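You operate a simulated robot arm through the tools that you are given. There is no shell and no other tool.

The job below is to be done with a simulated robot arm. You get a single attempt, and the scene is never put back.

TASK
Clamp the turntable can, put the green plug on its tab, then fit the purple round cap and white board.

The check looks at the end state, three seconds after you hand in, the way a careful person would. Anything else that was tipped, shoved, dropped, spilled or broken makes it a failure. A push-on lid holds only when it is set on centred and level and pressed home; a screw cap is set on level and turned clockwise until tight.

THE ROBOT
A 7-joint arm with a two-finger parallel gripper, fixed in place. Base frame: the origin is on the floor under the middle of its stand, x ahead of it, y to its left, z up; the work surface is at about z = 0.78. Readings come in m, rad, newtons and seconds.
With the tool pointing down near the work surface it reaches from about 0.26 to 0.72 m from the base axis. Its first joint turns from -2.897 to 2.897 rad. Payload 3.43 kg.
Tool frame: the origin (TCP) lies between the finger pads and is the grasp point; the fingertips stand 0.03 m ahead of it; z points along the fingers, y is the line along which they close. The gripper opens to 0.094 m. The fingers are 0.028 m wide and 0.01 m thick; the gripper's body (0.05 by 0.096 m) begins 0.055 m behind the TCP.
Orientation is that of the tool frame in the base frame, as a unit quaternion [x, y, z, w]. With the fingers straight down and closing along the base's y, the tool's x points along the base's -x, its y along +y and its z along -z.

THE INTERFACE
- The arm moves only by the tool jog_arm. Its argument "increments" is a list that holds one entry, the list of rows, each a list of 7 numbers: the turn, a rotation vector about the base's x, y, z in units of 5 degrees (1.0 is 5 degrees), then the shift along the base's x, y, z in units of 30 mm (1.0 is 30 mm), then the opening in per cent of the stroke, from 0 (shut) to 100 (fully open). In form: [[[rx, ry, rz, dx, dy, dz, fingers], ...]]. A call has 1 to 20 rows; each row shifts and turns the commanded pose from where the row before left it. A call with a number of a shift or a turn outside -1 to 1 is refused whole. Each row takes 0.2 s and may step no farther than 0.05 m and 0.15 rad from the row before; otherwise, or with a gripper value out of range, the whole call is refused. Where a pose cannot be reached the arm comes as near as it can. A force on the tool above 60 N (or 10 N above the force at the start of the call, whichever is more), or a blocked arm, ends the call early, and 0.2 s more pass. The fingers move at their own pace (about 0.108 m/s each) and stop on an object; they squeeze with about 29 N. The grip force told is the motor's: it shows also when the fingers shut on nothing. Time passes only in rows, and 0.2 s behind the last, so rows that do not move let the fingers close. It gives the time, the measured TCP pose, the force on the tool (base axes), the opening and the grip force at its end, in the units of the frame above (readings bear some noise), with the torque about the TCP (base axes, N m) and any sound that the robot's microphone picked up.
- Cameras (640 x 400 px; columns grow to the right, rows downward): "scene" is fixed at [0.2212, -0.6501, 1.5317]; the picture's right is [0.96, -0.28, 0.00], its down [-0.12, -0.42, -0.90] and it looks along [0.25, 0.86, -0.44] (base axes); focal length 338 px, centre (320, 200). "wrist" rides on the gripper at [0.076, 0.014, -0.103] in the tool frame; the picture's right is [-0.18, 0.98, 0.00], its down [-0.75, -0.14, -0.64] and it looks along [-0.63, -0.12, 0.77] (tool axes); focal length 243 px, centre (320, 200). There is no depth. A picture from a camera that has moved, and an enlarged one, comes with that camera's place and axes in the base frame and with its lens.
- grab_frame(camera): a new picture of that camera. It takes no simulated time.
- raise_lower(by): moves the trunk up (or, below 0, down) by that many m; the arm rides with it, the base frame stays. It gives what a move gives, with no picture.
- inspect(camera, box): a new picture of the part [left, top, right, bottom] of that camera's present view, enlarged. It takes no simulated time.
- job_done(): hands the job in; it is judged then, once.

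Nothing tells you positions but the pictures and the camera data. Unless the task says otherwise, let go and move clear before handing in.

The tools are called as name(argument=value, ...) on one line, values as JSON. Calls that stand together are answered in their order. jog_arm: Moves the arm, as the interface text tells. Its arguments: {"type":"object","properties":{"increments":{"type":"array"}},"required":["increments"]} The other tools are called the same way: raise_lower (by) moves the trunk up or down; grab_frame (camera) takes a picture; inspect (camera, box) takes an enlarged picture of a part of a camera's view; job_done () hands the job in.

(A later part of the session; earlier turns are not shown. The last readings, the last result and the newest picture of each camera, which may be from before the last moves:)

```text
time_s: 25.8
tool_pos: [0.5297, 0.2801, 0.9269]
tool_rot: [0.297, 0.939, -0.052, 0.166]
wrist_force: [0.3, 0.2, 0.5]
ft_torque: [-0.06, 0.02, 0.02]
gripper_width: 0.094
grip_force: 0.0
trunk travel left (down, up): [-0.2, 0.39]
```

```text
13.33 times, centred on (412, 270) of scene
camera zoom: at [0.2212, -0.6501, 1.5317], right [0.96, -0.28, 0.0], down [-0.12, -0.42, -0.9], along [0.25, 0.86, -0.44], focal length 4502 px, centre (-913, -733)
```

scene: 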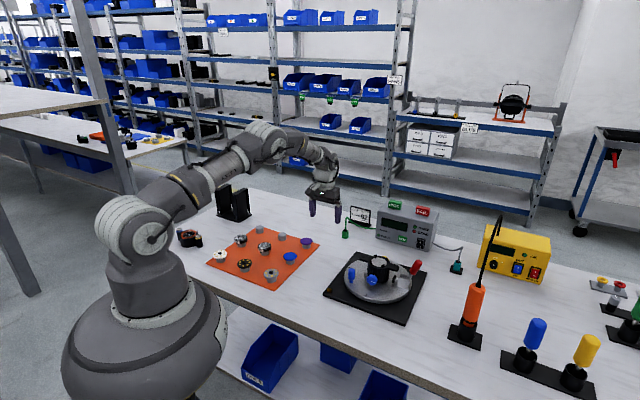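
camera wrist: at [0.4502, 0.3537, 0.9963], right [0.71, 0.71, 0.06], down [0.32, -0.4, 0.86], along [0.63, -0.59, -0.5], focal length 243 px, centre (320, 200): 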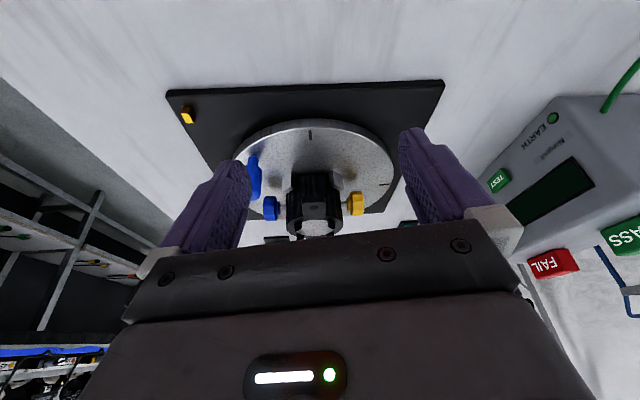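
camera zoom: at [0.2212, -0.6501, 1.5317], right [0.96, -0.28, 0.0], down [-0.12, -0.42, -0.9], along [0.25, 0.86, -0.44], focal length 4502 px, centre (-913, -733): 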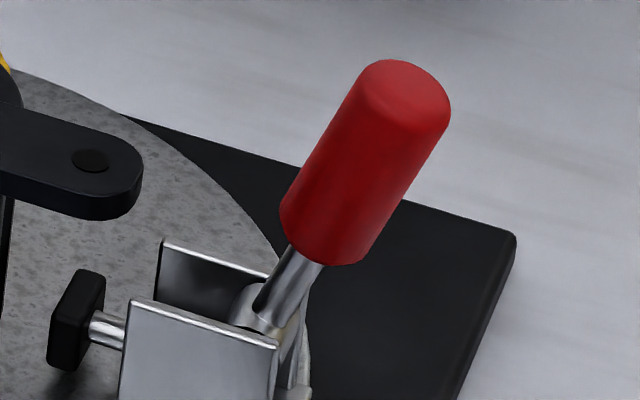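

The gold block on the corner of the turntable base, near (0.489, 0.16), is a brass upright. That must be the earth tab for the green plug. Next I'll test whether the arm can reach the red clamp handle, whose top is near (0.74, 0.065, 0.91).

jog_arm(increments=[[[0.5736, 0.819, 0, 0.2, -0.5, 0.6, 100], [0.5736, 0.819, 0, 0.2, -0.5, 0.6, 100], [0.5736, 0.819, 0, 0.2, -0.5, 0.6, 100], [0.5736, 0.819, 0, 0.2, -0.5, 0.6, 100], [0, 0, 1, 0.2, -0.35, 0, 100], [0, 0, 1, 0.2, -0.35, 0, 100], [0, 0, 1, 0.2, -0.35, 0, 100], [0, 0, 1, 0.2, -0.35, 0, 100], [0, 0, 1, 0.2, -0.35, 0, 100], [0, 0, 1, 0.2, -0.35, 0, 100], [0, 0, 1, 0.2, -0.35, 0, 100], [0, 0, 1, 0.2, -0.35, 0, 100], [0, 0, 1, 0.2, -0.35, 0, 100], [0, 0, 1, 0.2, -0.35, 0, 100], [0, 0, 1, 0.2, -0.35, 0, 100], [0, 0, 1, 0.2, -0.35, 0, 100], [0, 0, 1, 0.2, -0.35, 0, 100], [0, 0, 1, 0.2, -0.35, 0, 100], [0, 0, 1, 0.2, -0.35, 0, 100], [0, 0, 1, 0.2, -0.35, 0, 100]]])

jog_arm(increments=[[[0, 0, 0, 0.7, 0, 0, 100], [0, 0, 0, 0.7, 0, 0, 100], [0, 0, 0, 0.7, 0, 0, 100], [0, 0, 0, 0.7, 0, 0, 100], [0, 0, 0, 0.7, 0, 0, 100]]])

grab_frame(camera="scene")

grab_frame(camera="wrist")

```text
time_s: 30.0
tool_pos: [0.6488, 0.0526, 0.9997]
tool_rot: [-0.384, 0.923, 0.0, 0.0]
wrist_force: [0.2, 0.7, -0.7]
ft_torque: [0.01, 0.01, -0.01]
gripper_width: 0.094
grip_force: 0.1
trunk travel left (down, up): [-0.2, 0.39]
```

```text
time_s: 31.2
tool_pos: [0.7312, 0.0511, 0.9989]
tool_rot: [-0.383, 0.924, 0.0, 0.0]
wrist_force: [-0.2, 0.5, -0.4]
ft_torque: [-0.03, 0.02, 0.01]
gripper_width: 0.0943
grip_force: 0.0
out of reach, approached as far as the arm can: row 4, 5
trunk travel left (down, up): [-0.2, 0.39]
```

```text
taken
```

scene: 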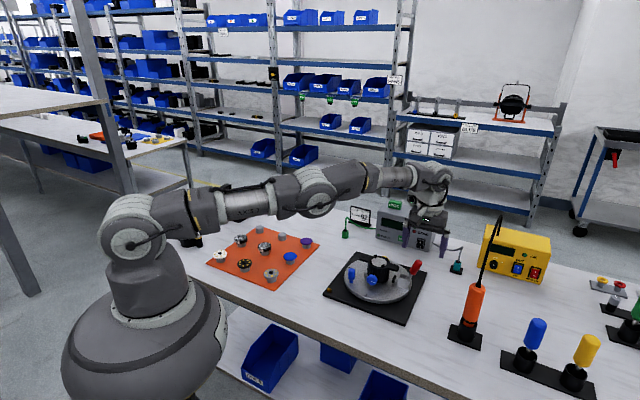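

```text
taken
camera wrist: at [0.6673, 0.0071, 1.0994], right [-0.56, 0.83, 0.0], down [0.63, 0.43, 0.64], along [0.53, 0.36, -0.77], focal length 243 px, centre (320, 200)
```

wrist: 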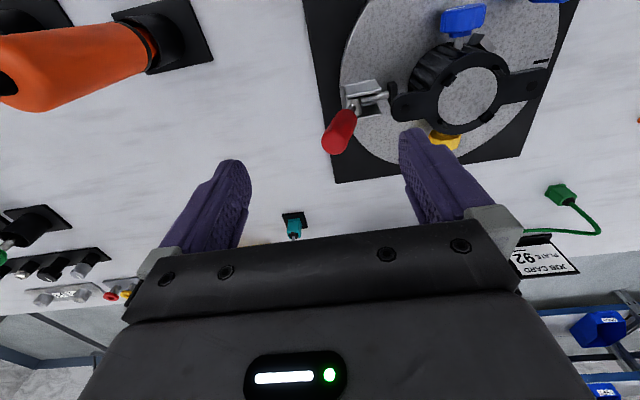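

The arm reaches about r = 0.733 with the tool straight down here, so a modest outward tilt should get to the handle. I'll look closely at the clamp linkage.

inspect(camera="wrist", box=[310, 60, 430, 170])

inspect(camera="scene", box=[400, 250, 430, 290])

```text
3.64 times, centred on (370, 115) of wrist
camera zoom: at [0.6673, 0.0071, 1.0994], right [-0.56, 0.83, 0.0], down [0.63, 0.43, 0.64], along [0.53, 0.36, -0.77], focal length 882 px, centre (138, 509)
```

zoom: 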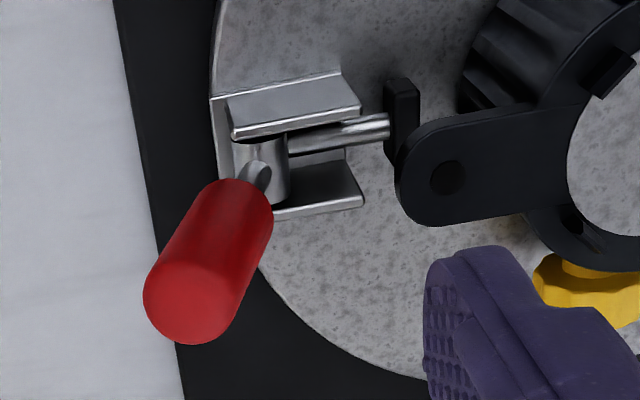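

```text
10.00 times, centred on (415, 270) of scene
camera zoom: at [0.2212, -0.6501, 1.5317], right [0.96, -0.28, 0.0], down [-0.12, -0.42, -0.9], along [0.25, 0.86, -0.44], focal length 3377 px, centre (-630, -500)
```

zoom: 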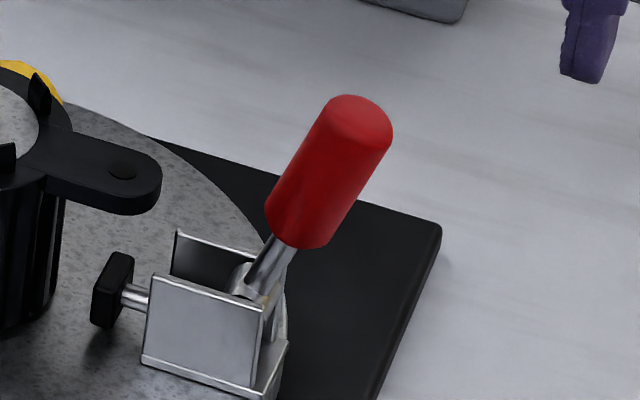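

The lever pivots on a horizontal barrel near (0.718, 0.082, 0.85) and leans about 20° outward, away from the can. I'll yaw so the fingers close along the pivot axis, letting the handle swing inside the grip, and add a small outward tilt.

jog_arm(increments=[[[0, 0, -1, -0.08, 0.04, 0, 100], [0, 0, -1, -0.08, 0.04, 0, 100], [0, 0, -1, -0.08, 0.04, 0, 100], [0, 0, -1, -0.08, 0.04, 0, 100], [0, 0, -1, -0.08, 0.04, 0, 100], [0, 0, -1, -0.08, 0.04, 0, 100], [0, 0, -1, -0.08, 0.04, 0, 100], [0, 0, -1, -0.08, 0.04, 0, 100], [0, 0, -1, -0.08, 0.04, 0, 100], [0, 0, -1, -0.08, 0.04, 0, 100], [0, 0, -1, 0, 0, 0, 100], [0, 0, -1, 0, 0, 0, 100], [0, 0, -1, 0, 0, 0, 100], [0, 0, -1, 0, 0, 0, 100], [0, 0, -1, 0, 0, 0, 100], [0, 0, -1, 0, 0, 0, 100], [0, 0, -1, 0, 0, 0, 100], [0, 0, -1, 0, 0, 0, 100]]])

jog_arm(increments=[[[-0.566, -0.566, 0, 0, 0, 0, 100], [-0.566, -0.566, 0, 0, 0, 0, 100], [-0.566, -0.566, 0, 0, 0, 0, 100], [0, 0, 0, 0.5, 0.1, 0, 100], [0, 0, 0, 0.4, 0.15, 0, 100], [0, 0, 0, 0, 0, -0.5, 100]]])

grab_frame(camera="wrist")

inspect(camera="scene", box=[370, 190, 460, 290])

```text
time_s: 35.0
tool_pos: [0.7074, 0.0615, 0.998]
tool_rot: [0.384, 0.924, 0.0, 0.0]
wrist_force: [0.2, 0.5, 0.5]
ft_torque: [0.0, 0.02, 0.0]
gripper_width: 0.0939
grip_force: 0.1
trunk travel left (down, up): [-0.2, 0.39]
```

```text
time_s: 36.4
tool_pos: [0.7343, 0.0698, 0.9848]
tool_rot: [0.38, 0.919, -0.04, 0.097]
wrist_force: [1.0, -0.7, 0.9]
ft_torque: [0.01, -0.01, -0.03]
gripper_width: 0.0942
grip_force: 0.1
trunk travel left (down, up): [-0.2, 0.39]
```

```text
taken
camera wrist: at [0.6765, 0.1487, 1.0674], right [0.82, 0.57, 0.04], down [0.33, -0.53, 0.78], along [0.47, -0.63, -0.62], focal length 243 px, centre (320, 200)
```

wrist: 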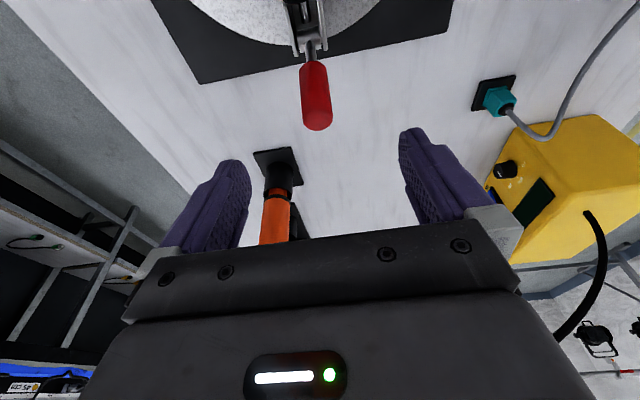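

```text
4.00 times, centred on (415, 240) of scene
camera zoom: at [0.2212, -0.6501, 1.5317], right [0.96, -0.28, 0.0], down [-0.12, -0.42, -0.9], along [0.25, 0.86, -0.44], focal length 1351 px, centre (-60, 40)
```

zoom: 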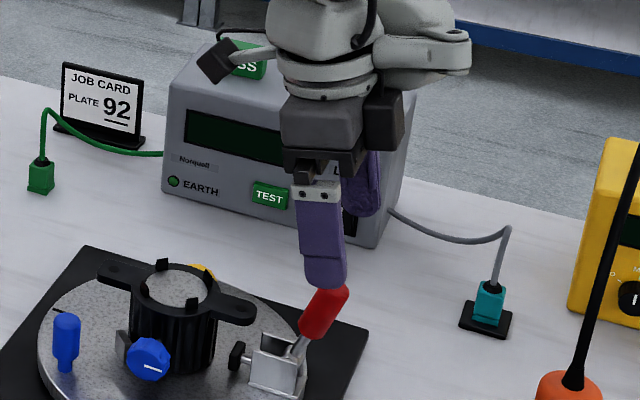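

The handle is centred between the open fingers and the gripper is about 7 cm above it. I'll descend over it in small steps.

jog_arm(increments=[[[0, 0, 0, 0, 0, -0.5, 100], [0, 0, 0, 0, 0, -0.5, 100], [0, 0, 0, 0, 0, -0.5, 100], [0, 0, 0, 0, 0, -0.5, 100], [0, 0, 0, 0, 0, -0.5, 100]]])

grab_frame(camera="wrist")

inspect(camera="scene", box=[370, 210, 460, 300])

```text
time_s: 37.6
tool_pos: [0.7349, 0.0698, 0.9092]
tool_rot: [0.38, 0.919, -0.04, 0.097]
wrist_force: [0.3, 1.1, -0.1]
ft_torque: [0.05, 0.01, 0.03]
gripper_width: 0.0943
grip_force: 0.0
trunk travel left (down, up): [-0.2, 0.39]
```

```text
taken
camera wrist: at [0.677, 0.1479, 0.992], right [0.82, 0.57, 0.04], down [0.33, -0.53, 0.78], along [0.47, -0.63, -0.62], focal length 243 px, centre (320, 200)
```

wrist: 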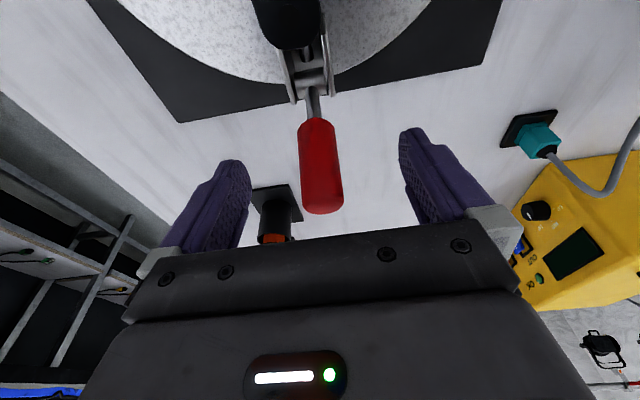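

```text
4.44 times, centred on (415, 255) of scene
camera zoom: at [0.2212, -0.6501, 1.5317], right [0.96, -0.28, 0.0], down [-0.12, -0.42, -0.9], along [0.25, 0.86, -0.44], focal length 1501 px, centre (-102, -44)
```

zoom: 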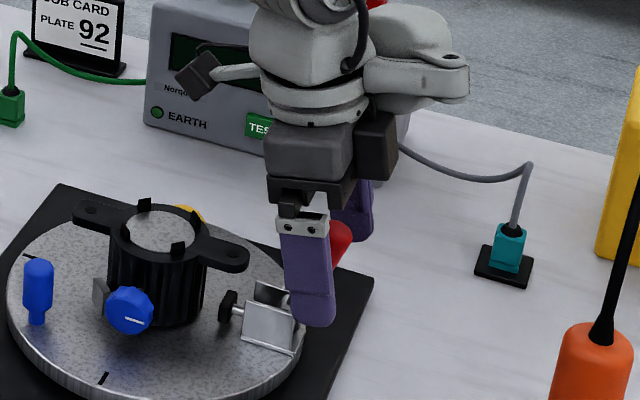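

The handle now sits between the pads at the grasp point. I'll close gently on it and read the width.

jog_arm(increments=[[[0, 0, 0, 0, 0, 0, 30], [0, 0, 0, 0, 0, 0, 15], [0, 0, 0, 0, 0, 0, 15], [0, 0, 0, 0, 0, 0, 15]]])

inspect(camera="wrist", box=[220, 60, 420, 230])

```text
time_s: 38.6
tool_pos: [0.735, 0.0703, 0.9073]
tool_rot: [0.38, 0.919, -0.04, 0.097]
wrist_force: [0.7, 0.9, -0.6]
ft_torque: [0.1, -0.22, -0.03]
gripper_width: 0.0211
grip_force: 45.1
trunk travel left (down, up): [-0.2, 0.39]
```

```text
2.35 times, centred on (320, 145) of wrist
camera zoom: at [0.677, 0.148, 0.9922], right [0.82, 0.57, 0.04], down [0.33, -0.53, 0.78], along [0.47, -0.63, -0.62], focal length 571 px, centre (320, 329)
```

zoom: 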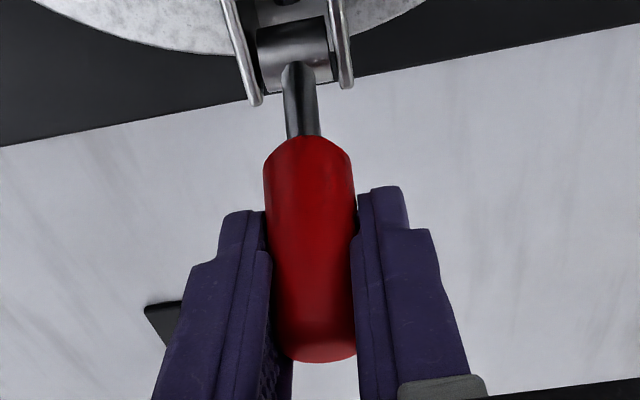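

I have the handle at 21 mm width. I'll try nudging it inward (towards the can) by about 10 mm along its arc and watch the force.

jog_arm(increments=[[[0, 0, 0, -0.12, 0.12, 0.05, 15], [0, 0, 0, -0.12, 0.12, 0.05, 15]]])

inspect(camera="wrist", box=[220, 0, 420, 230])

inspect(camera="scene", box=[380, 240, 440, 290])

```text
time_s: 39.2
tool_pos: [0.7331, 0.0702, 0.9095]
tool_rot: [0.381, 0.918, -0.041, 0.098]
wrist_force: [35.1, -32.5, -12.8]
ft_torque: [0.34, -1.2, -0.27]
gripper_width: 0.0218
grip_force: 45.0
trunk travel left (down, up): [-0.2, 0.39]
```

```text
1.74 times, centred on (320, 115) of wrist
camera zoom: at [0.6748, 0.1487, 0.9927], right [0.82, 0.57, 0.04], down [0.32, -0.53, 0.79], along [0.46, -0.64, -0.62], focal length 422 px, centre (320, 348)
```

zoom: 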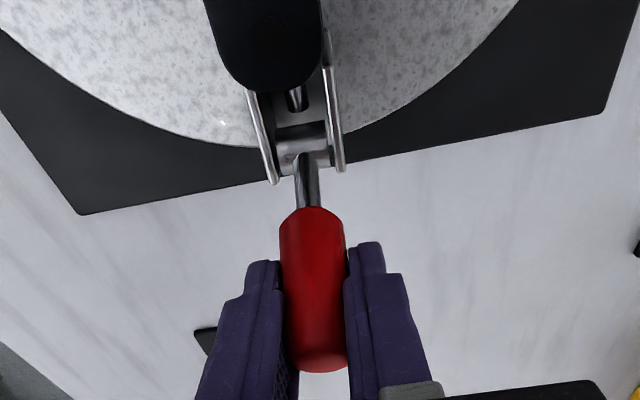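

```text
8.00 times, centred on (410, 265) of scene
camera zoom: at [0.2212, -0.6501, 1.5317], right [0.96, -0.28, 0.0], down [-0.12, -0.42, -0.9], along [0.25, 0.86, -0.44], focal length 2701 px, centre (-400, -320)
```

zoom: 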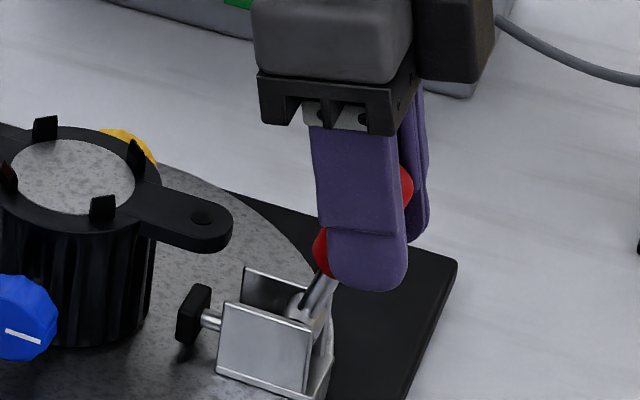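

The handle resists inward with about 48 N and barely moved, so it's at its stop there. I'll back off and try the outward/down direction.

jog_arm(increments=[[[0, 0, 0, 0.12, -0.12, -0.05, 15], [0, 0, 0, 0.12, -0.12, -0.05, 15], [0, 0, 0, 0, 0, 0, 15]]])

jog_arm(increments=[[[0, 0, 0, 0.12, -0.12, -0.07, 15], [0, 0, 0, 0.12, -0.12, -0.07, 15]]])

inspect(camera="scene", box=[380, 240, 440, 290])

```text
time_s: 40.0
tool_pos: [0.735, 0.0717, 0.9096]
tool_rot: [0.381, 0.919, -0.039, 0.095]
wrist_force: [6.2, -7.9, 14.4]
ft_torque: [0.81, 1.48, 0.21]
gripper_width: 0.0213
grip_force: 45.3
trunk travel left (down, up): [-0.2, 0.39]
```

```text
time_s: 40.6
tool_pos: [0.741, 0.0639, 0.9052]
tool_rot: [0.381, 0.919, -0.039, 0.096]
wrist_force: [-11.2, 14.1, 15.5]
ft_torque: [1.16, 1.14, 0.03]
gripper_width: 0.0214
grip_force: 45.4
trunk travel left (down, up): [-0.2, 0.39]
```

```text
8.00 times, centred on (410, 265) of scene
camera zoom: at [0.2212, -0.6501, 1.5317], right [0.96, -0.28, 0.0], down [-0.12, -0.42, -0.9], along [0.25, 0.86, -0.44], focal length 2701 px, centre (-400, -320)
```

zoom: 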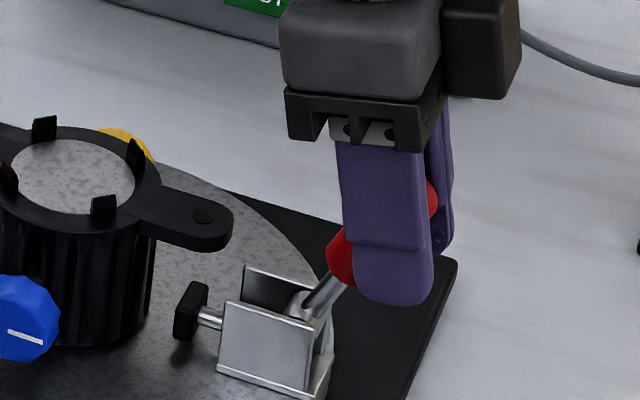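

Moving outward works: the lever swings and the plunger pad starts to advance. I'll follow the arc outward and down in small steps, adding a little tilt for reach.

jog_arm(increments=[[[-0.2, -0.2, 0, 0.151, -0.151, -0.12, 15], [-0.2, -0.2, 0, 0.139, -0.139, -0.157, 15], [-0.2, -0.2, 0, 0.123, -0.123, -0.18, 15]]])

inspect(camera="scene", box=[380, 240, 440, 290])

inspect(camera="wrist", box=[220, 0, 420, 230])

```text
time_s: 41.4
tool_pos: [0.7545, 0.048, 0.8953]
tool_rot: [0.38, 0.914, -0.054, 0.134]
wrist_force: [1.5, 2.6, 29.4]
ft_torque: [1.04, 0.99, -0.07]
gripper_width: 0.0222
grip_force: 45.1
trunk travel left (down, up): [-0.2, 0.39]
```

```text
8.00 times, centred on (410, 265) of scene
camera zoom: at [0.2212, -0.6501, 1.5317], right [0.96, -0.28, 0.0], down [-0.12, -0.42, -0.9], along [0.25, 0.86, -0.44], focal length 2701 px, centre (-400, -320)
```

zoom: 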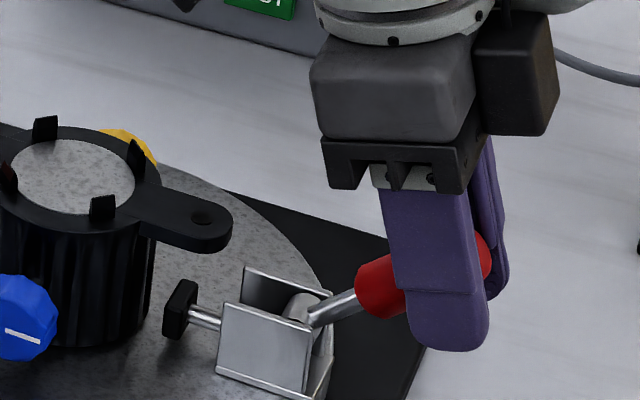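

```text
1.74 times, centred on (320, 115) of wrist
camera zoom: at [0.6912, 0.1303, 0.9697], right [0.82, 0.57, 0.06], down [0.28, -0.48, 0.83], along [0.5, -0.67, -0.55], focal length 422 px, centre (320, 348)
```

zoom: 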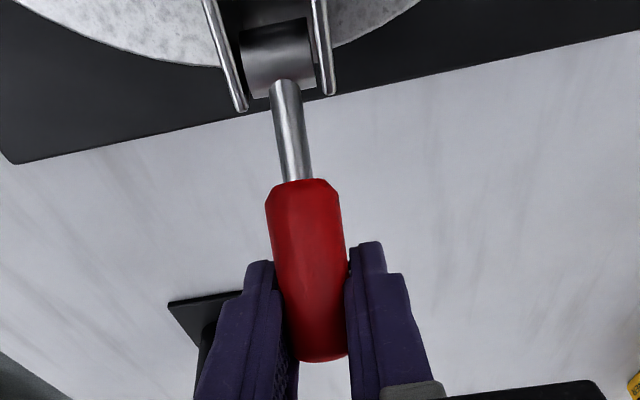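

The lever is now about 50° out and the pad is clearly advancing to the can. I'll continue, moving mostly downward.

jog_arm(increments=[[[-0.2, -0.2, 0, 0.09, -0.09, -0.22, 15], [-0.2, -0.2, 0, 0.07, -0.07, -0.24, 15]]])

inspect(camera="scene", box=[380, 240, 440, 290])

```text
time_s: 42.0
tool_pos: [0.761, 0.0408, 0.8817]
tool_rot: [0.378, 0.91, -0.062, 0.157]
wrist_force: [21.1, -18.3, 38.9]
ft_torque: [0.82, 0.82, -0.06]
gripper_width: 0.0221
grip_force: 44.7
trunk travel left (down, up): [-0.2, 0.39]
```

```text
8.00 times, centred on (410, 265) of scene
camera zoom: at [0.2212, -0.6501, 1.5317], right [0.96, -0.28, 0.0], down [-0.12, -0.42, -0.9], along [0.25, 0.86, -0.44], focal length 2701 px, centre (-400, -320)
```

zoom: 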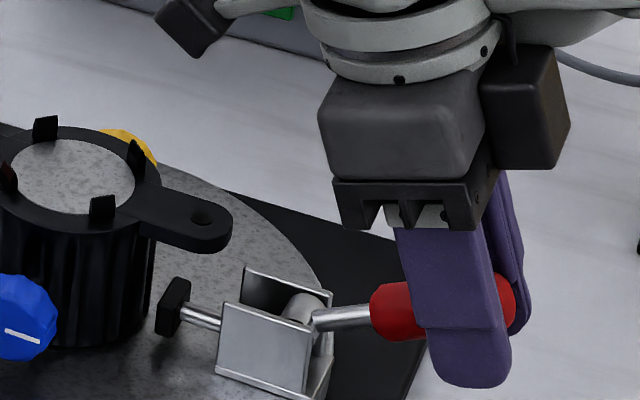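

The lever is at about 63° now. The force shows I'm pulling slightly short along the lever, so I'll ease outward while continuing down.

jog_arm(increments=[[[-0.2, -0.2, 0, 0.13, -0.13, -0.15, 15], [-0.2, -0.2, 0, 0.08, -0.08, -0.24, 15]]])

inspect(camera="scene", box=[380, 240, 440, 290])

```text
time_s: 42.6
tool_pos: [0.7607, 0.0444, 0.8622]
tool_rot: [0.375, 0.908, -0.073, 0.172]
wrist_force: [-14.0, 13.1, 3.8]
ft_torque: [0.61, 0.48, 0.13]
gripper_width: 0.0212
grip_force: 44.9
trunk travel left (down, up): [-0.2, 0.39]
```

```text
8.00 times, centred on (410, 265) of scene
camera zoom: at [0.2212, -0.6501, 1.5317], right [0.96, -0.28, 0.0], down [-0.12, -0.42, -0.9], along [0.25, 0.86, -0.44], focal length 2701 px, centre (-400, -320)
```

zoom: 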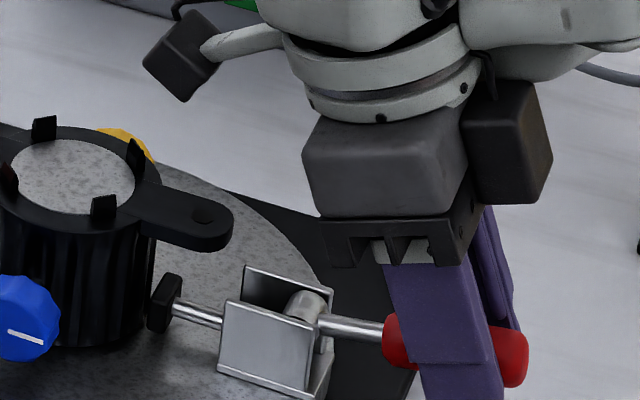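

The lever dropped to about 81° and the pad is at the can. I'll press a little further down to make sure it locks over centre.

jog_arm(increments=[[[0, 0, 0, 0.05, -0.05, -0.2, 15], [0, 0, 0, 0.02, -0.02, -0.2, 15], [0, 0, 0, 0, 0, 0, 15]]])

inspect(camera="scene", box=[380, 240, 440, 290])

```text
time_s: 43.4
tool_pos: [0.7664, 0.0381, 0.8547]
tool_rot: [0.376, 0.907, -0.073, 0.176]
wrist_force: [-14.0, 18.5, 7.5]
ft_torque: [0.71, 0.62, -0.36]
gripper_width: 0.0207
grip_force: 45.2
trunk travel left (down, up): [-0.2, 0.39]
```

```text
8.00 times, centred on (410, 265) of scene
camera zoom: at [0.2212, -0.6501, 1.5317], right [0.96, -0.28, 0.0], down [-0.12, -0.42, -0.9], along [0.25, 0.86, -0.44], focal length 2701 px, centre (-400, -320)
```

zoom: 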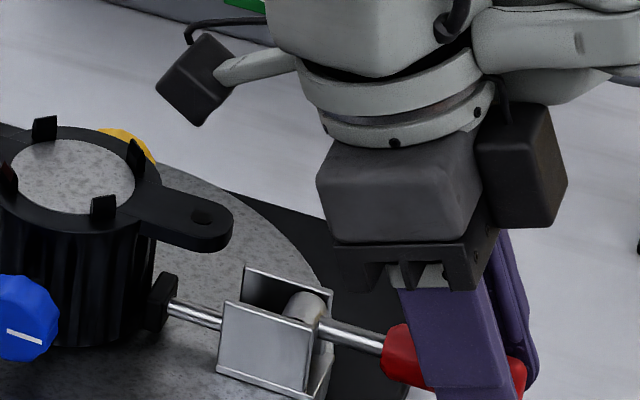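

The handle is about horizontal and the pad touches the can. One more small press down will tell me if it has reached its end stop.

jog_arm(increments=[[[0, 0, 0, -0.06, 0.06, -0.15, 15], [0, 0, 0, -0.04, 0.04, -0.15, 15], [0, 0, 0, 0, 0, 0, 15]]])

inspect(camera="scene", box=[380, 240, 440, 290])

```text
time_s: 44.2
tool_pos: [0.7649, 0.0372, 0.8514]
tool_rot: [0.376, 0.906, -0.071, 0.182]
wrist_force: [16.6, -9.6, 48.0]
ft_torque: [0.93, 0.7, -0.56]
gripper_width: 0.0212
grip_force: 44.8
trunk travel left (down, up): [-0.2, 0.39]
```

```text
8.00 times, centred on (410, 265) of scene
camera zoom: at [0.2212, -0.6501, 1.5317], right [0.96, -0.28, 0.0], down [-0.12, -0.42, -0.9], along [0.25, 0.86, -0.44], focal length 2701 px, centre (-400, -320)
```

zoom: 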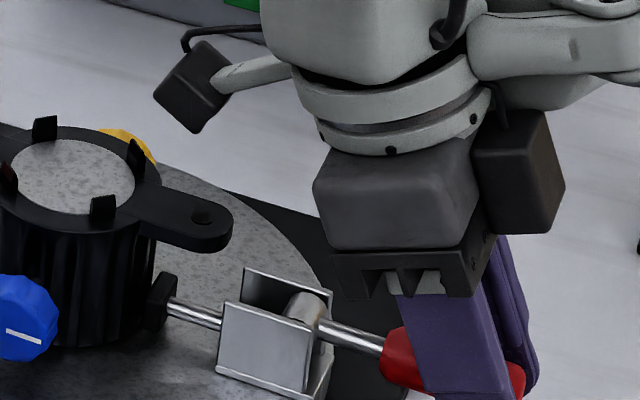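

The reaction is 48 N with no further travel, so the clamp is fully home. I'll relieve the load, open the fingers and rise clear, then check that the handle stays down.

jog_arm(increments=[[[0, 0, 0, 0.04, -0.04, 0.2, 15], [0, 0, 0, 0, 0, 0, 40], [0, 0, 0, 0, 0, 0, 60], [0, 0, 0, 0, 0, 0, 60]]])

jog_arm(increments=[[[0, 0, 0, -0.1, 0.05, 0.7, 60], [0, 0, 0, -0.1, 0.05, 0.8, 70], [0, 0, 0, -0.1, 0.05, 0.8, 80], [0, 0, 0, -0.1, 0.05, 0.8, 100], [0.4, 0.4, 0, -0.3, 0, 0.5, 100], [0.4, 0.4, 0, -0.3, 0, 0.5, 100]]])

inspect(camera="scene", box=[340, 230, 440, 310])

grab_frame(camera="wrist")

```text
time_s: 45.2
tool_pos: [0.7648, 0.0381, 0.8495]
tool_rot: [0.377, 0.907, -0.074, 0.173]
wrist_force: [0.1, 0.7, 0.3]
ft_torque: [0.0, 0.01, 0.03]
gripper_width: 0.0561
grip_force: 0.0
trunk travel left (down, up): [-0.2, 0.39]
```

```text
time_s: 46.6
tool_pos: [0.7359, 0.044, 0.9735]
tool_rot: [0.378, 0.915, -0.054, 0.13]
wrist_force: [-0.1, -0.3, -0.3]
ft_torque: [0.0, -0.01, -0.01]
gripper_width: 0.0938
grip_force: 0.0
trunk travel left (down, up): [-0.2, 0.39]
```

```text
5.00 times, centred on (390, 270) of scene
camera zoom: at [0.2212, -0.6501, 1.5317], right [0.96, -0.28, 0.0], down [-0.12, -0.42, -0.9], along [0.25, 0.86, -0.44], focal length 1688 px, centre (-30, -150)
```

zoom: 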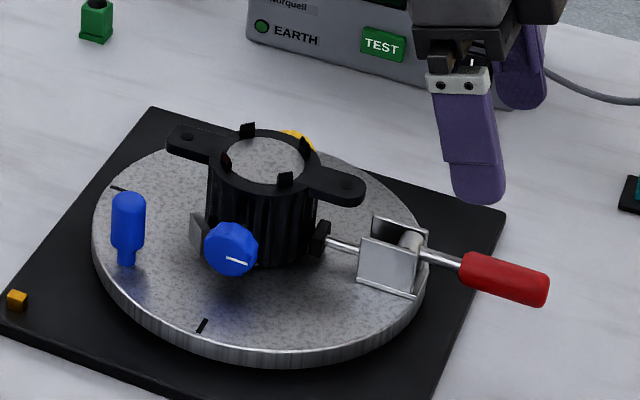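

```text
taken
camera wrist: at [0.6733, 0.1265, 1.0493], right [0.82, 0.57, 0.05], down [0.29, -0.48, 0.83], along [0.5, -0.66, -0.56], focal length 243 px, centre (320, 200)
```

wrist: 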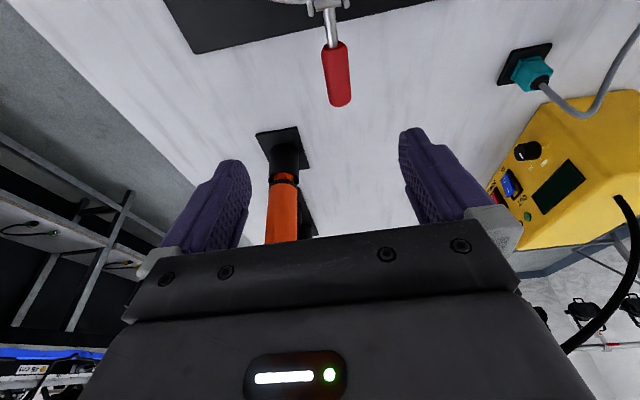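

The clamp is locked: the handle lies horizontal and the pad bears on the can. Now for the green plug. I'll swing back up and over, yaw towards it and take a close look at its face orientation.

jog_arm(increments=[[[0.573, 0.573, 0, -0.6, 0.2, 0.5, 100], [0.573, 0.573, 0, -0.6, 0.2, 0.5, 100], [0.573, 0.573, 0, -0.6, 0.2, 0.5, 100], [0.573, 0.573, 0, -0.6, 0.2, 0.5, 100], [0, 0, 1, -0.23, 0.66, 0, 100], [0, 0, 1, -0.23, 0.66, 0, 100], [0, 0, 1, -0.23, 0.66, 0, 100], [0, 0, 1, -0.23, 0.66, 0, 100], [0, 0, 1, -0.23, 0.66, 0, 100], [0, 0, 1, -0.23, 0.66, 0, 100], [0, 0, 1, -0.23, 0.66, 0, 100], [0, 0, 1, -0.23, 0.66, 0, 100], [0, 0, 1, -0.23, 0.66, 0, 100], [0, 0, 1, -0.23, 0.66, 0, 100], [0, 0, 1, -0.23, 0.66, 0, 100], [0, 0, 1, -0.23, 0.66, 0, 100], [0, 0, 1, -0.23, 0.66, 0, 100], [0, 0, 1, -0.23, 0.66, 0, 100], [0, 0, 1, -0.23, 0.66, 0, 100], [0, 0, 1, -0.23, 0.66, 0, 100]]])

grab_frame(camera="wrist")

grab_frame(camera="scene")

```text
time_s: 50.8
tool_pos: [0.5517, 0.3877, 1.0326]
tool_rot: [-0.302, 0.953, 0.0, 0.001]
wrist_force: [-0.2, 0.0, -0.5]
ft_torque: [0.02, 0.02, -0.03]
gripper_width: 0.094
grip_force: 0.1
trunk travel left (down, up): [-0.2, 0.39]
```

```text
taken
camera wrist: at [0.4816, 0.3549, 1.1346], right [-0.41, 0.91, 0.0], down [0.7, 0.32, 0.64], along [0.58, 0.27, -0.77], focal length 243 px, centre (320, 200)
```

wrist: 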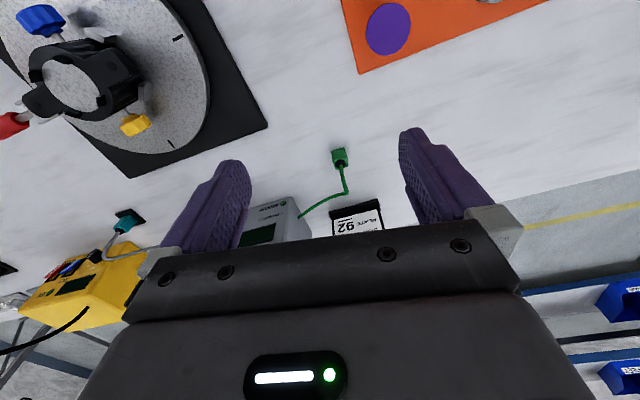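

```text
taken
```

scene: 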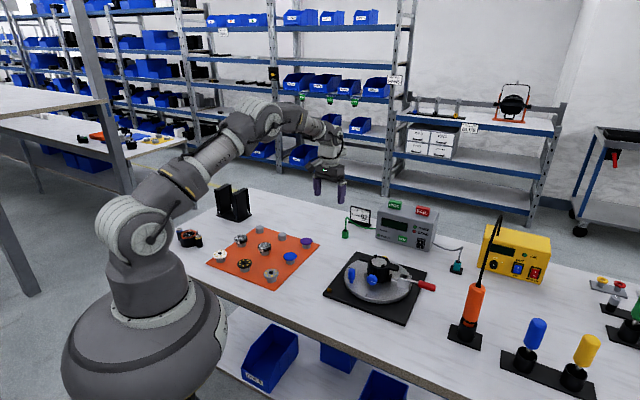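

I'm now above the plug area with yaw at about 35°. Zooming in on the plug to measure its position and face orientation.

inspect(camera="wrist", box=[315, 140, 365, 180])

inspect(camera="scene", box=[335, 222, 359, 242])

```text
10.00 times, centred on (340, 160) of wrist
camera zoom: at [0.4816, 0.3549, 1.1346], right [-0.41, 0.91, 0.0], down [0.7, 0.32, 0.64], along [0.58, 0.27, -0.77], focal length 2426 px, centre (120, 600)
```

zoom: 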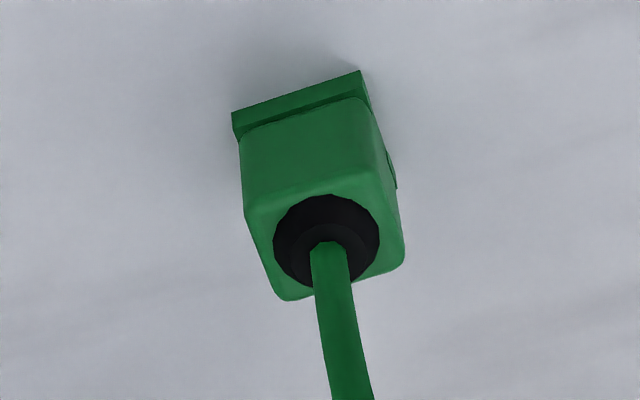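

```text
16.00 times, centred on (347, 232) of scene
camera zoom: at [0.2212, -0.6501, 1.5317], right [0.96, -0.28, 0.0], down [-0.12, -0.42, -0.9], along [0.25, 0.86, -0.44], focal length 5403 px, centre (-112, -312)
```

zoom: 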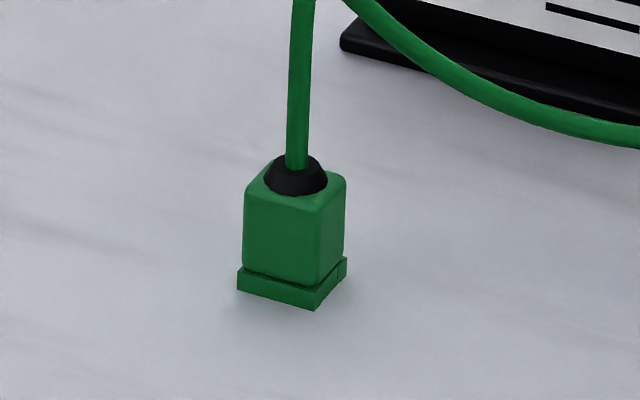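

The plug centre is at about (0.650, 0.468) with its faces at ±45°, the same orientation as the brass tab, so it shouldn't need rotating. I'll move to a pre-grasp 10 cm back along a 25° outward-tilted approach, so the fingers avoid the wire.

jog_arm(increments=[[[0, 0, 1, 0.293, 0.208, -0.4, 100], [0, 0, 0.96, 0.293, 0.208, -0.4, 80], [0.707, -0.707, 0, 0.293, 0.208, -0.6, 60], [0.707, -0.707, 0, 0.293, 0.208, -0.6, 53], [0.707, -0.707, 0, 0.293, 0.208, -0.6, 53], [0.707, -0.707, 0, 0.293, 0.208, -0.6, 53], [0.707, -0.707, 0, 0.293, 0.208, -0.8, 53]]])

grab_frame(camera="wrist")

inspect(camera="wrist", box=[240, 80, 400, 220])

inspect(camera="scene", box=[310, 180, 400, 250])

```text
time_s: 52.4
tool_pos: [0.6144, 0.4286, 0.9135]
tool_rot: [-0.372, 0.903, 0.084, 0.2]
wrist_force: [0.3, -0.7, 0.1]
ft_torque: [0.01, 0.03, 0.02]
gripper_width: 0.0496
grip_force: 0.1
trunk travel left (down, up): [-0.2, 0.39]
```

```text
taken
camera wrist: at [0.5242, 0.3605, 0.9726], right [-0.57, 0.81, 0.08], down [0.39, 0.19, 0.9], along [0.72, 0.55, -0.43], focal length 243 px, centre (320, 200)
```

wrist: 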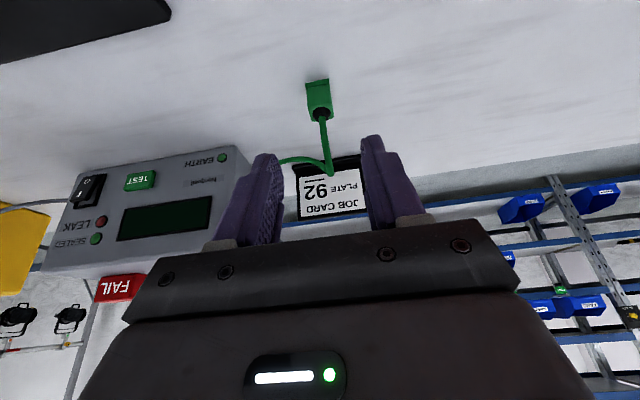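

```text
2.86 times, centred on (320, 150) of wrist
camera zoom: at [0.5242, 0.3605, 0.9726], right [-0.57, 0.81, 0.08], down [0.39, 0.19, 0.9], along [0.72, 0.55, -0.43], focal length 693 px, centre (320, 343)
```

zoom: 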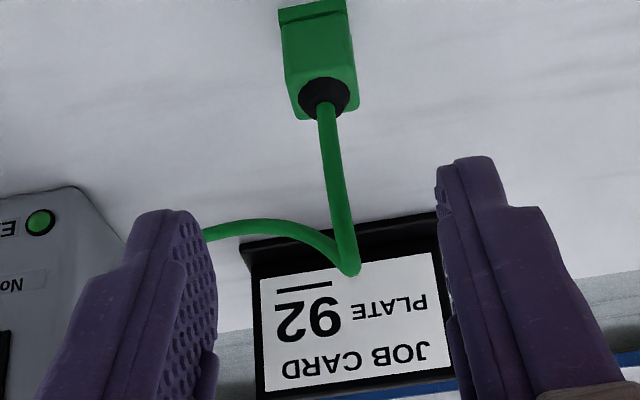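

```text
5.71 times, centred on (355, 215) of scene
camera zoom: at [0.2212, -0.6501, 1.5317], right [0.96, -0.28, 0.0], down [-0.12, -0.42, -0.9], along [0.25, 0.86, -0.44], focal length 1930 px, centre (120, 114)
```

zoom: 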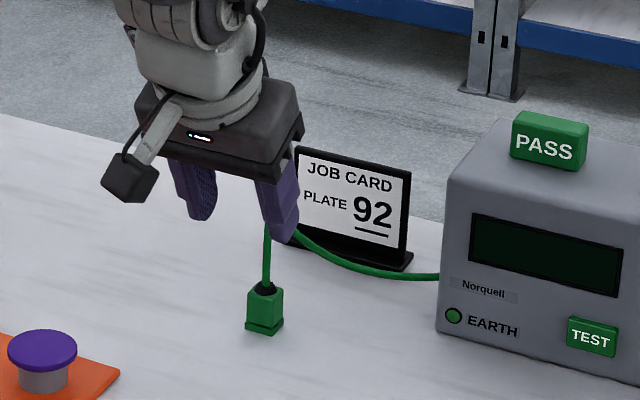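

The plug is well centred on the approach axis. I'll advance along the tool axis most of the way, then check before gripping.

jog_arm(increments=[[[0, 0, 0, 0.195, 0.195, -0.629, 53], [0, 0, 0, 0.195, 0.195, -0.629, 53], [0, 0, 0, 0.195, 0.195, -0.629, 53], [0, 0, 0, 0.195, 0.195, -0.629, 53]]])

inspect(camera="wrist", box=[240, 80, 400, 220])

inspect(camera="scene", box=[320, 205, 380, 245])

```text
time_s: 53.4
tool_pos: [0.6364, 0.4534, 0.8382]
tool_rot: [-0.371, 0.903, 0.083, 0.2]
wrist_force: [-0.4, 0.2, 0.1]
ft_torque: [0.0, 0.01, -0.03]
gripper_width: 0.0502
grip_force: 0.1
trunk travel left (down, up): [-0.2, 0.39]
```

```text
2.86 times, centred on (320, 150) of wrist
camera zoom: at [0.5472, 0.3843, 0.8974], right [-0.57, 0.81, 0.08], down [0.39, 0.19, 0.9], along [0.72, 0.55, -0.43], focal length 693 px, centre (320, 343)
```

zoom: 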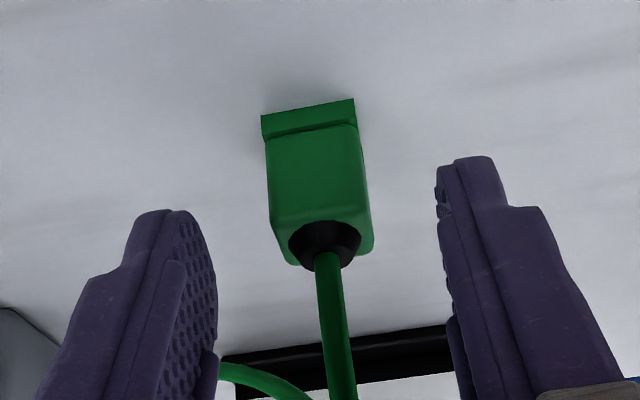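

```text
10.00 times, centred on (350, 225) of scene
camera zoom: at [0.2212, -0.6501, 1.5317], right [0.96, -0.28, 0.0], down [-0.12, -0.42, -0.9], along [0.25, 0.86, -0.44], focal length 3377 px, centre (20, -50)
```

zoom: 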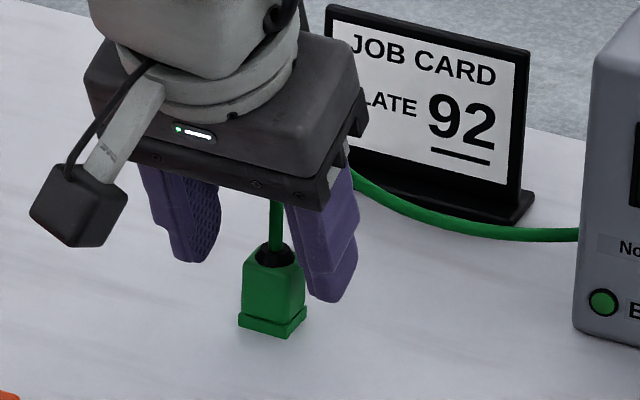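

Alignment looks square and centred. I'll take the final 2 cm and close on the plug.

jog_arm(increments=[[[0, 0, 0, 0.195, 0.195, -0.6, 53], [0, 0, 0, 0, 0, 0, 53]]])

jog_arm(increments=[[[0, 0, 0, 0, 0, 0, 30], [0, 0, 0, 0, 0, 0, 12], [0, 0, 0, 0, 0, 0, 12], [0, 0, 0, 0, 0, 0, 12]]])

inspect(camera="wrist", box=[240, 80, 400, 220])

inspect(camera="scene", box=[320, 205, 380, 245])

```text
time_s: 54.0
tool_pos: [0.6426, 0.4592, 0.821]
tool_rot: [-0.372, 0.903, 0.083, 0.2]
wrist_force: [-0.2, -0.1, 0.0]
ft_torque: [-0.02, 0.01, 0.03]
gripper_width: 0.0496
grip_force: 0.0
trunk travel left (down, up): [-0.2, 0.39]
```

```text
time_s: 55.0
tool_pos: [0.6431, 0.4587, 0.8206]
tool_rot: [-0.373, 0.903, 0.083, 0.199]
wrist_force: [0.3, -0.5, -1.1]
ft_torque: [-0.01, -0.04, -0.01]
gripper_width: 0.0203
grip_force: 29.1
trunk travel left (down, up): [-0.2, 0.39]
```

```text
2.86 times, centred on (320, 150) of wrist
camera zoom: at [0.5526, 0.3899, 0.8797], right [-0.57, 0.81, 0.08], down [0.39, 0.19, 0.9], along [0.72, 0.55, -0.43], focal length 693 px, centre (320, 343)
```

zoom: 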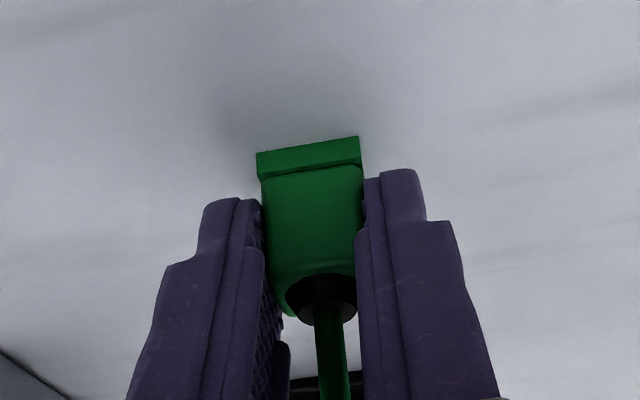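

```text
10.00 times, centred on (350, 225) of scene
camera zoom: at [0.2212, -0.6501, 1.5317], right [0.96, -0.28, 0.0], down [-0.12, -0.42, -0.9], along [0.25, 0.86, -0.44], focal length 3377 px, centre (20, -50)
```

zoom: 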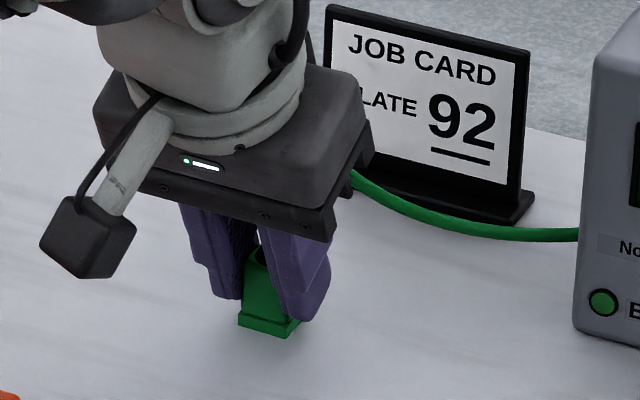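

I've gripped the plug at 20 mm width, above its flange. I'll lift straight up and carry it, keeping the same orientation, towards the brass tab near (0.485, 0.151).

jog_arm(increments=[[[0, 0, 0, 0, 0, 0.4, 10], [0, 0, 0, 0, 0, 0.8, 10], [0, 0, 0, 0, 0, 0.9, 10], [0, 0, 0, 0, 0, 0.9, 10]]])

inspect(camera="scene", box=[310, 180, 400, 250])

jog_arm(increments=[[[0, 0, 0, -0.46, -0.875, 0.05, 10], [0, 0, 0, -0.46, -0.875, 0.05, 10], [0, 0, 0, -0.46, -0.875, 0.05, 10], [0, 0, 0, -0.46, -0.875, 0.05, 10]]])

inspect(camera="scene", box=[290, 160, 420, 270])

```text
time_s: 56.0
tool_pos: [0.6558, 0.4668, 0.9077]
tool_rot: [-0.373, 0.903, 0.083, 0.199]
wrist_force: [0.1, -0.7, -0.2]
ft_torque: [0.0, 0.04, 0.0]
gripper_width: 0.0204
grip_force: 29.6
out of reach, approached as far as the arm can: row 2, 3, 4
trunk travel left (down, up): [-0.2, 0.39]
```

```text
5.71 times, centred on (355, 215) of scene
camera zoom: at [0.2212, -0.6501, 1.5317], right [0.96, -0.28, 0.0], down [-0.12, -0.42, -0.9], along [0.25, 0.86, -0.44], focal length 1930 px, centre (120, 114)
```

zoom: 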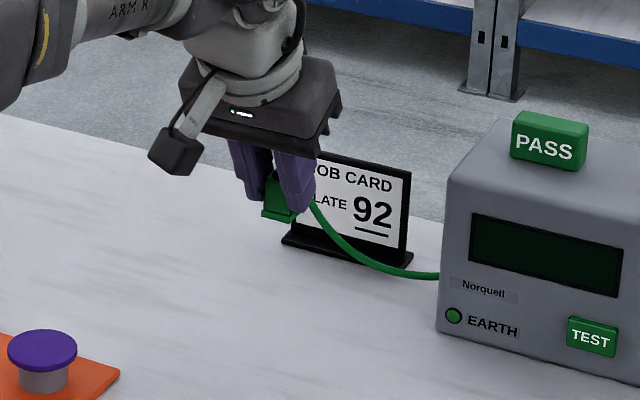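

```text
time_s: 57.0
tool_pos: [0.6821, 0.4258, 0.8994]
tool_rot: [-0.372, 0.903, 0.083, 0.199]
wrist_force: [0.6, 0.1, -0.2]
ft_torque: [0.01, 0.01, -0.01]
gripper_width: 0.0202
grip_force: 28.6
out of reach, approached as far as the arm can: row 1, 2, 3, 4
trunk travel left (down, up): [-0.2, 0.39]
```

```text
3.64 times, centred on (355, 215) of scene
camera zoom: at [0.2212, -0.6501, 1.5317], right [0.96, -0.28, 0.0], down [-0.12, -0.42, -0.9], along [0.25, 0.86, -0.44], focal length 1228 px, centre (193, 146)
```

zoom: 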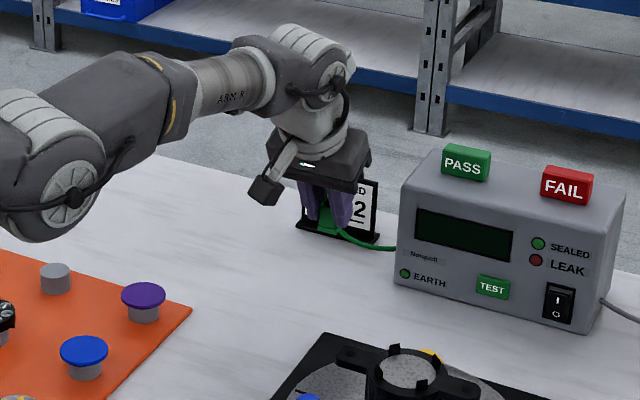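

The arm hit a reach limit on that branch and drifted outward instead of inward. The plug is still held and nothing was touched. I'll make small inward moves while reducing tilt to get back into the comfortable range.

jog_arm(increments=[[[-0.707, 0.707, 0, -0.5, -0.3, 0, 10]]])

```text
time_s: 57.4
tool_pos: [0.6677, 0.4179, 0.8995]
tool_rot: [-0.376, 0.911, 0.067, 0.159]
wrist_force: [-0.1, -1.1, 0.2]
ft_torque: [-0.02, -0.01, -0.02]
gripper_width: 0.0205
grip_force: 28.7
trunk travel left (down, up): [-0.2, 0.39]
```

jog_arm(increments=[[[0, 0, 0, -0.6, -0.3, 0, 10], [0, 0, 0, -0.6, -0.3, 0, 10]]])

inspect(camera="scene", box=[290, 160, 420, 270])

```text
time_s: 58.0
tool_pos: [0.6325, 0.3986, 0.8996]
tool_rot: [-0.376, 0.91, 0.068, 0.161]
wrist_force: [-0.5, -0.3, -1.4]
ft_torque: [0.02, -0.03, -0.05]
gripper_width: 0.0202
grip_force: 28.8
out of reach, approached as far as the arm can: row 1
trunk travel left (down, up): [-0.2, 0.39]
```

```text
3.64 times, centred on (355, 215) of scene
camera zoom: at [0.2212, -0.6501, 1.5317], right [0.96, -0.28, 0.0], down [-0.12, -0.42, -0.9], along [0.25, 0.86, -0.44], focal length 1228 px, centre (193, 146)
```

zoom: 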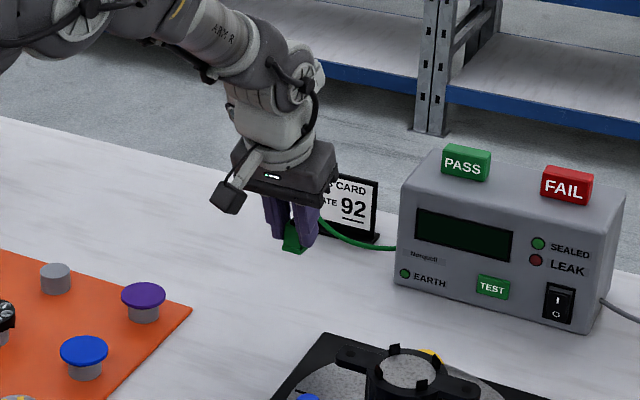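

Recovered. I'll continue the carry over to the tab area at safe height.

jog_arm(increments=[[[0, 0, 0, -0.517, -0.849, 0.05, 10], [0, 0, 0, -0.517, -0.849, 0.05, 10], [0, 0, 0, -0.517, -0.849, 0.05, 10], [0, 0, 0, -0.517, -0.849, 0.05, 10], [0, 0, 0, -0.517, -0.849, 0.05, 10]]])

jog_arm(increments=[[[0, 0, 0, -0.517, -0.849, 0.05, 10], [0, 0, 0, -0.517, -0.849, 0.05, 10], [0, 0, 0, -0.517, -0.849, 0.05, 10], [0, 0, 0, -0.517, -0.849, 0.05, 10]]])

grab_frame(camera="scene")

grab_frame(camera="wrist")

```text
time_s: 59.2
tool_pos: [0.5513, 0.2719, 0.9082]
tool_rot: [-0.376, 0.91, 0.067, 0.161]
wrist_force: [0.6, -0.7, 0.1]
ft_torque: [-0.02, 0.01, -0.01]
gripper_width: 0.0205
grip_force: 28.4
trunk travel left (down, up): [-0.2, 0.39]
```

```text
time_s: 60.2
tool_pos: [0.4885, 0.1687, 0.9132]
tool_rot: [-0.375, 0.911, 0.067, 0.161]
wrist_force: [-0.7, 0.0, 0.1]
ft_torque: [-0.02, -0.02, 0.03]
gripper_width: 0.0204
grip_force: 28.9
trunk travel left (down, up): [-0.2, 0.39]
```

```text
taken
```

scene: 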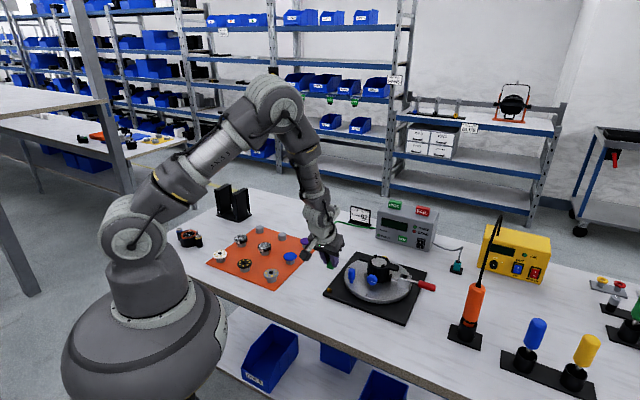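

```text
taken
camera wrist: at [0.4021, 0.1038, 0.9827], right [-0.57, 0.82, 0.06], down [0.45, 0.24, 0.86], along [0.69, 0.52, -0.5], focal length 243 px, centre (320, 200)
```

wrist: 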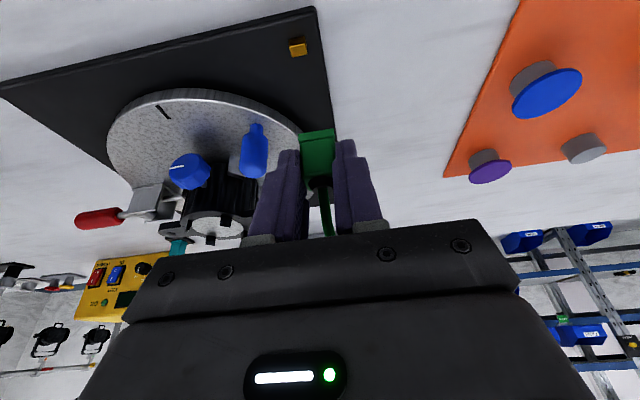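

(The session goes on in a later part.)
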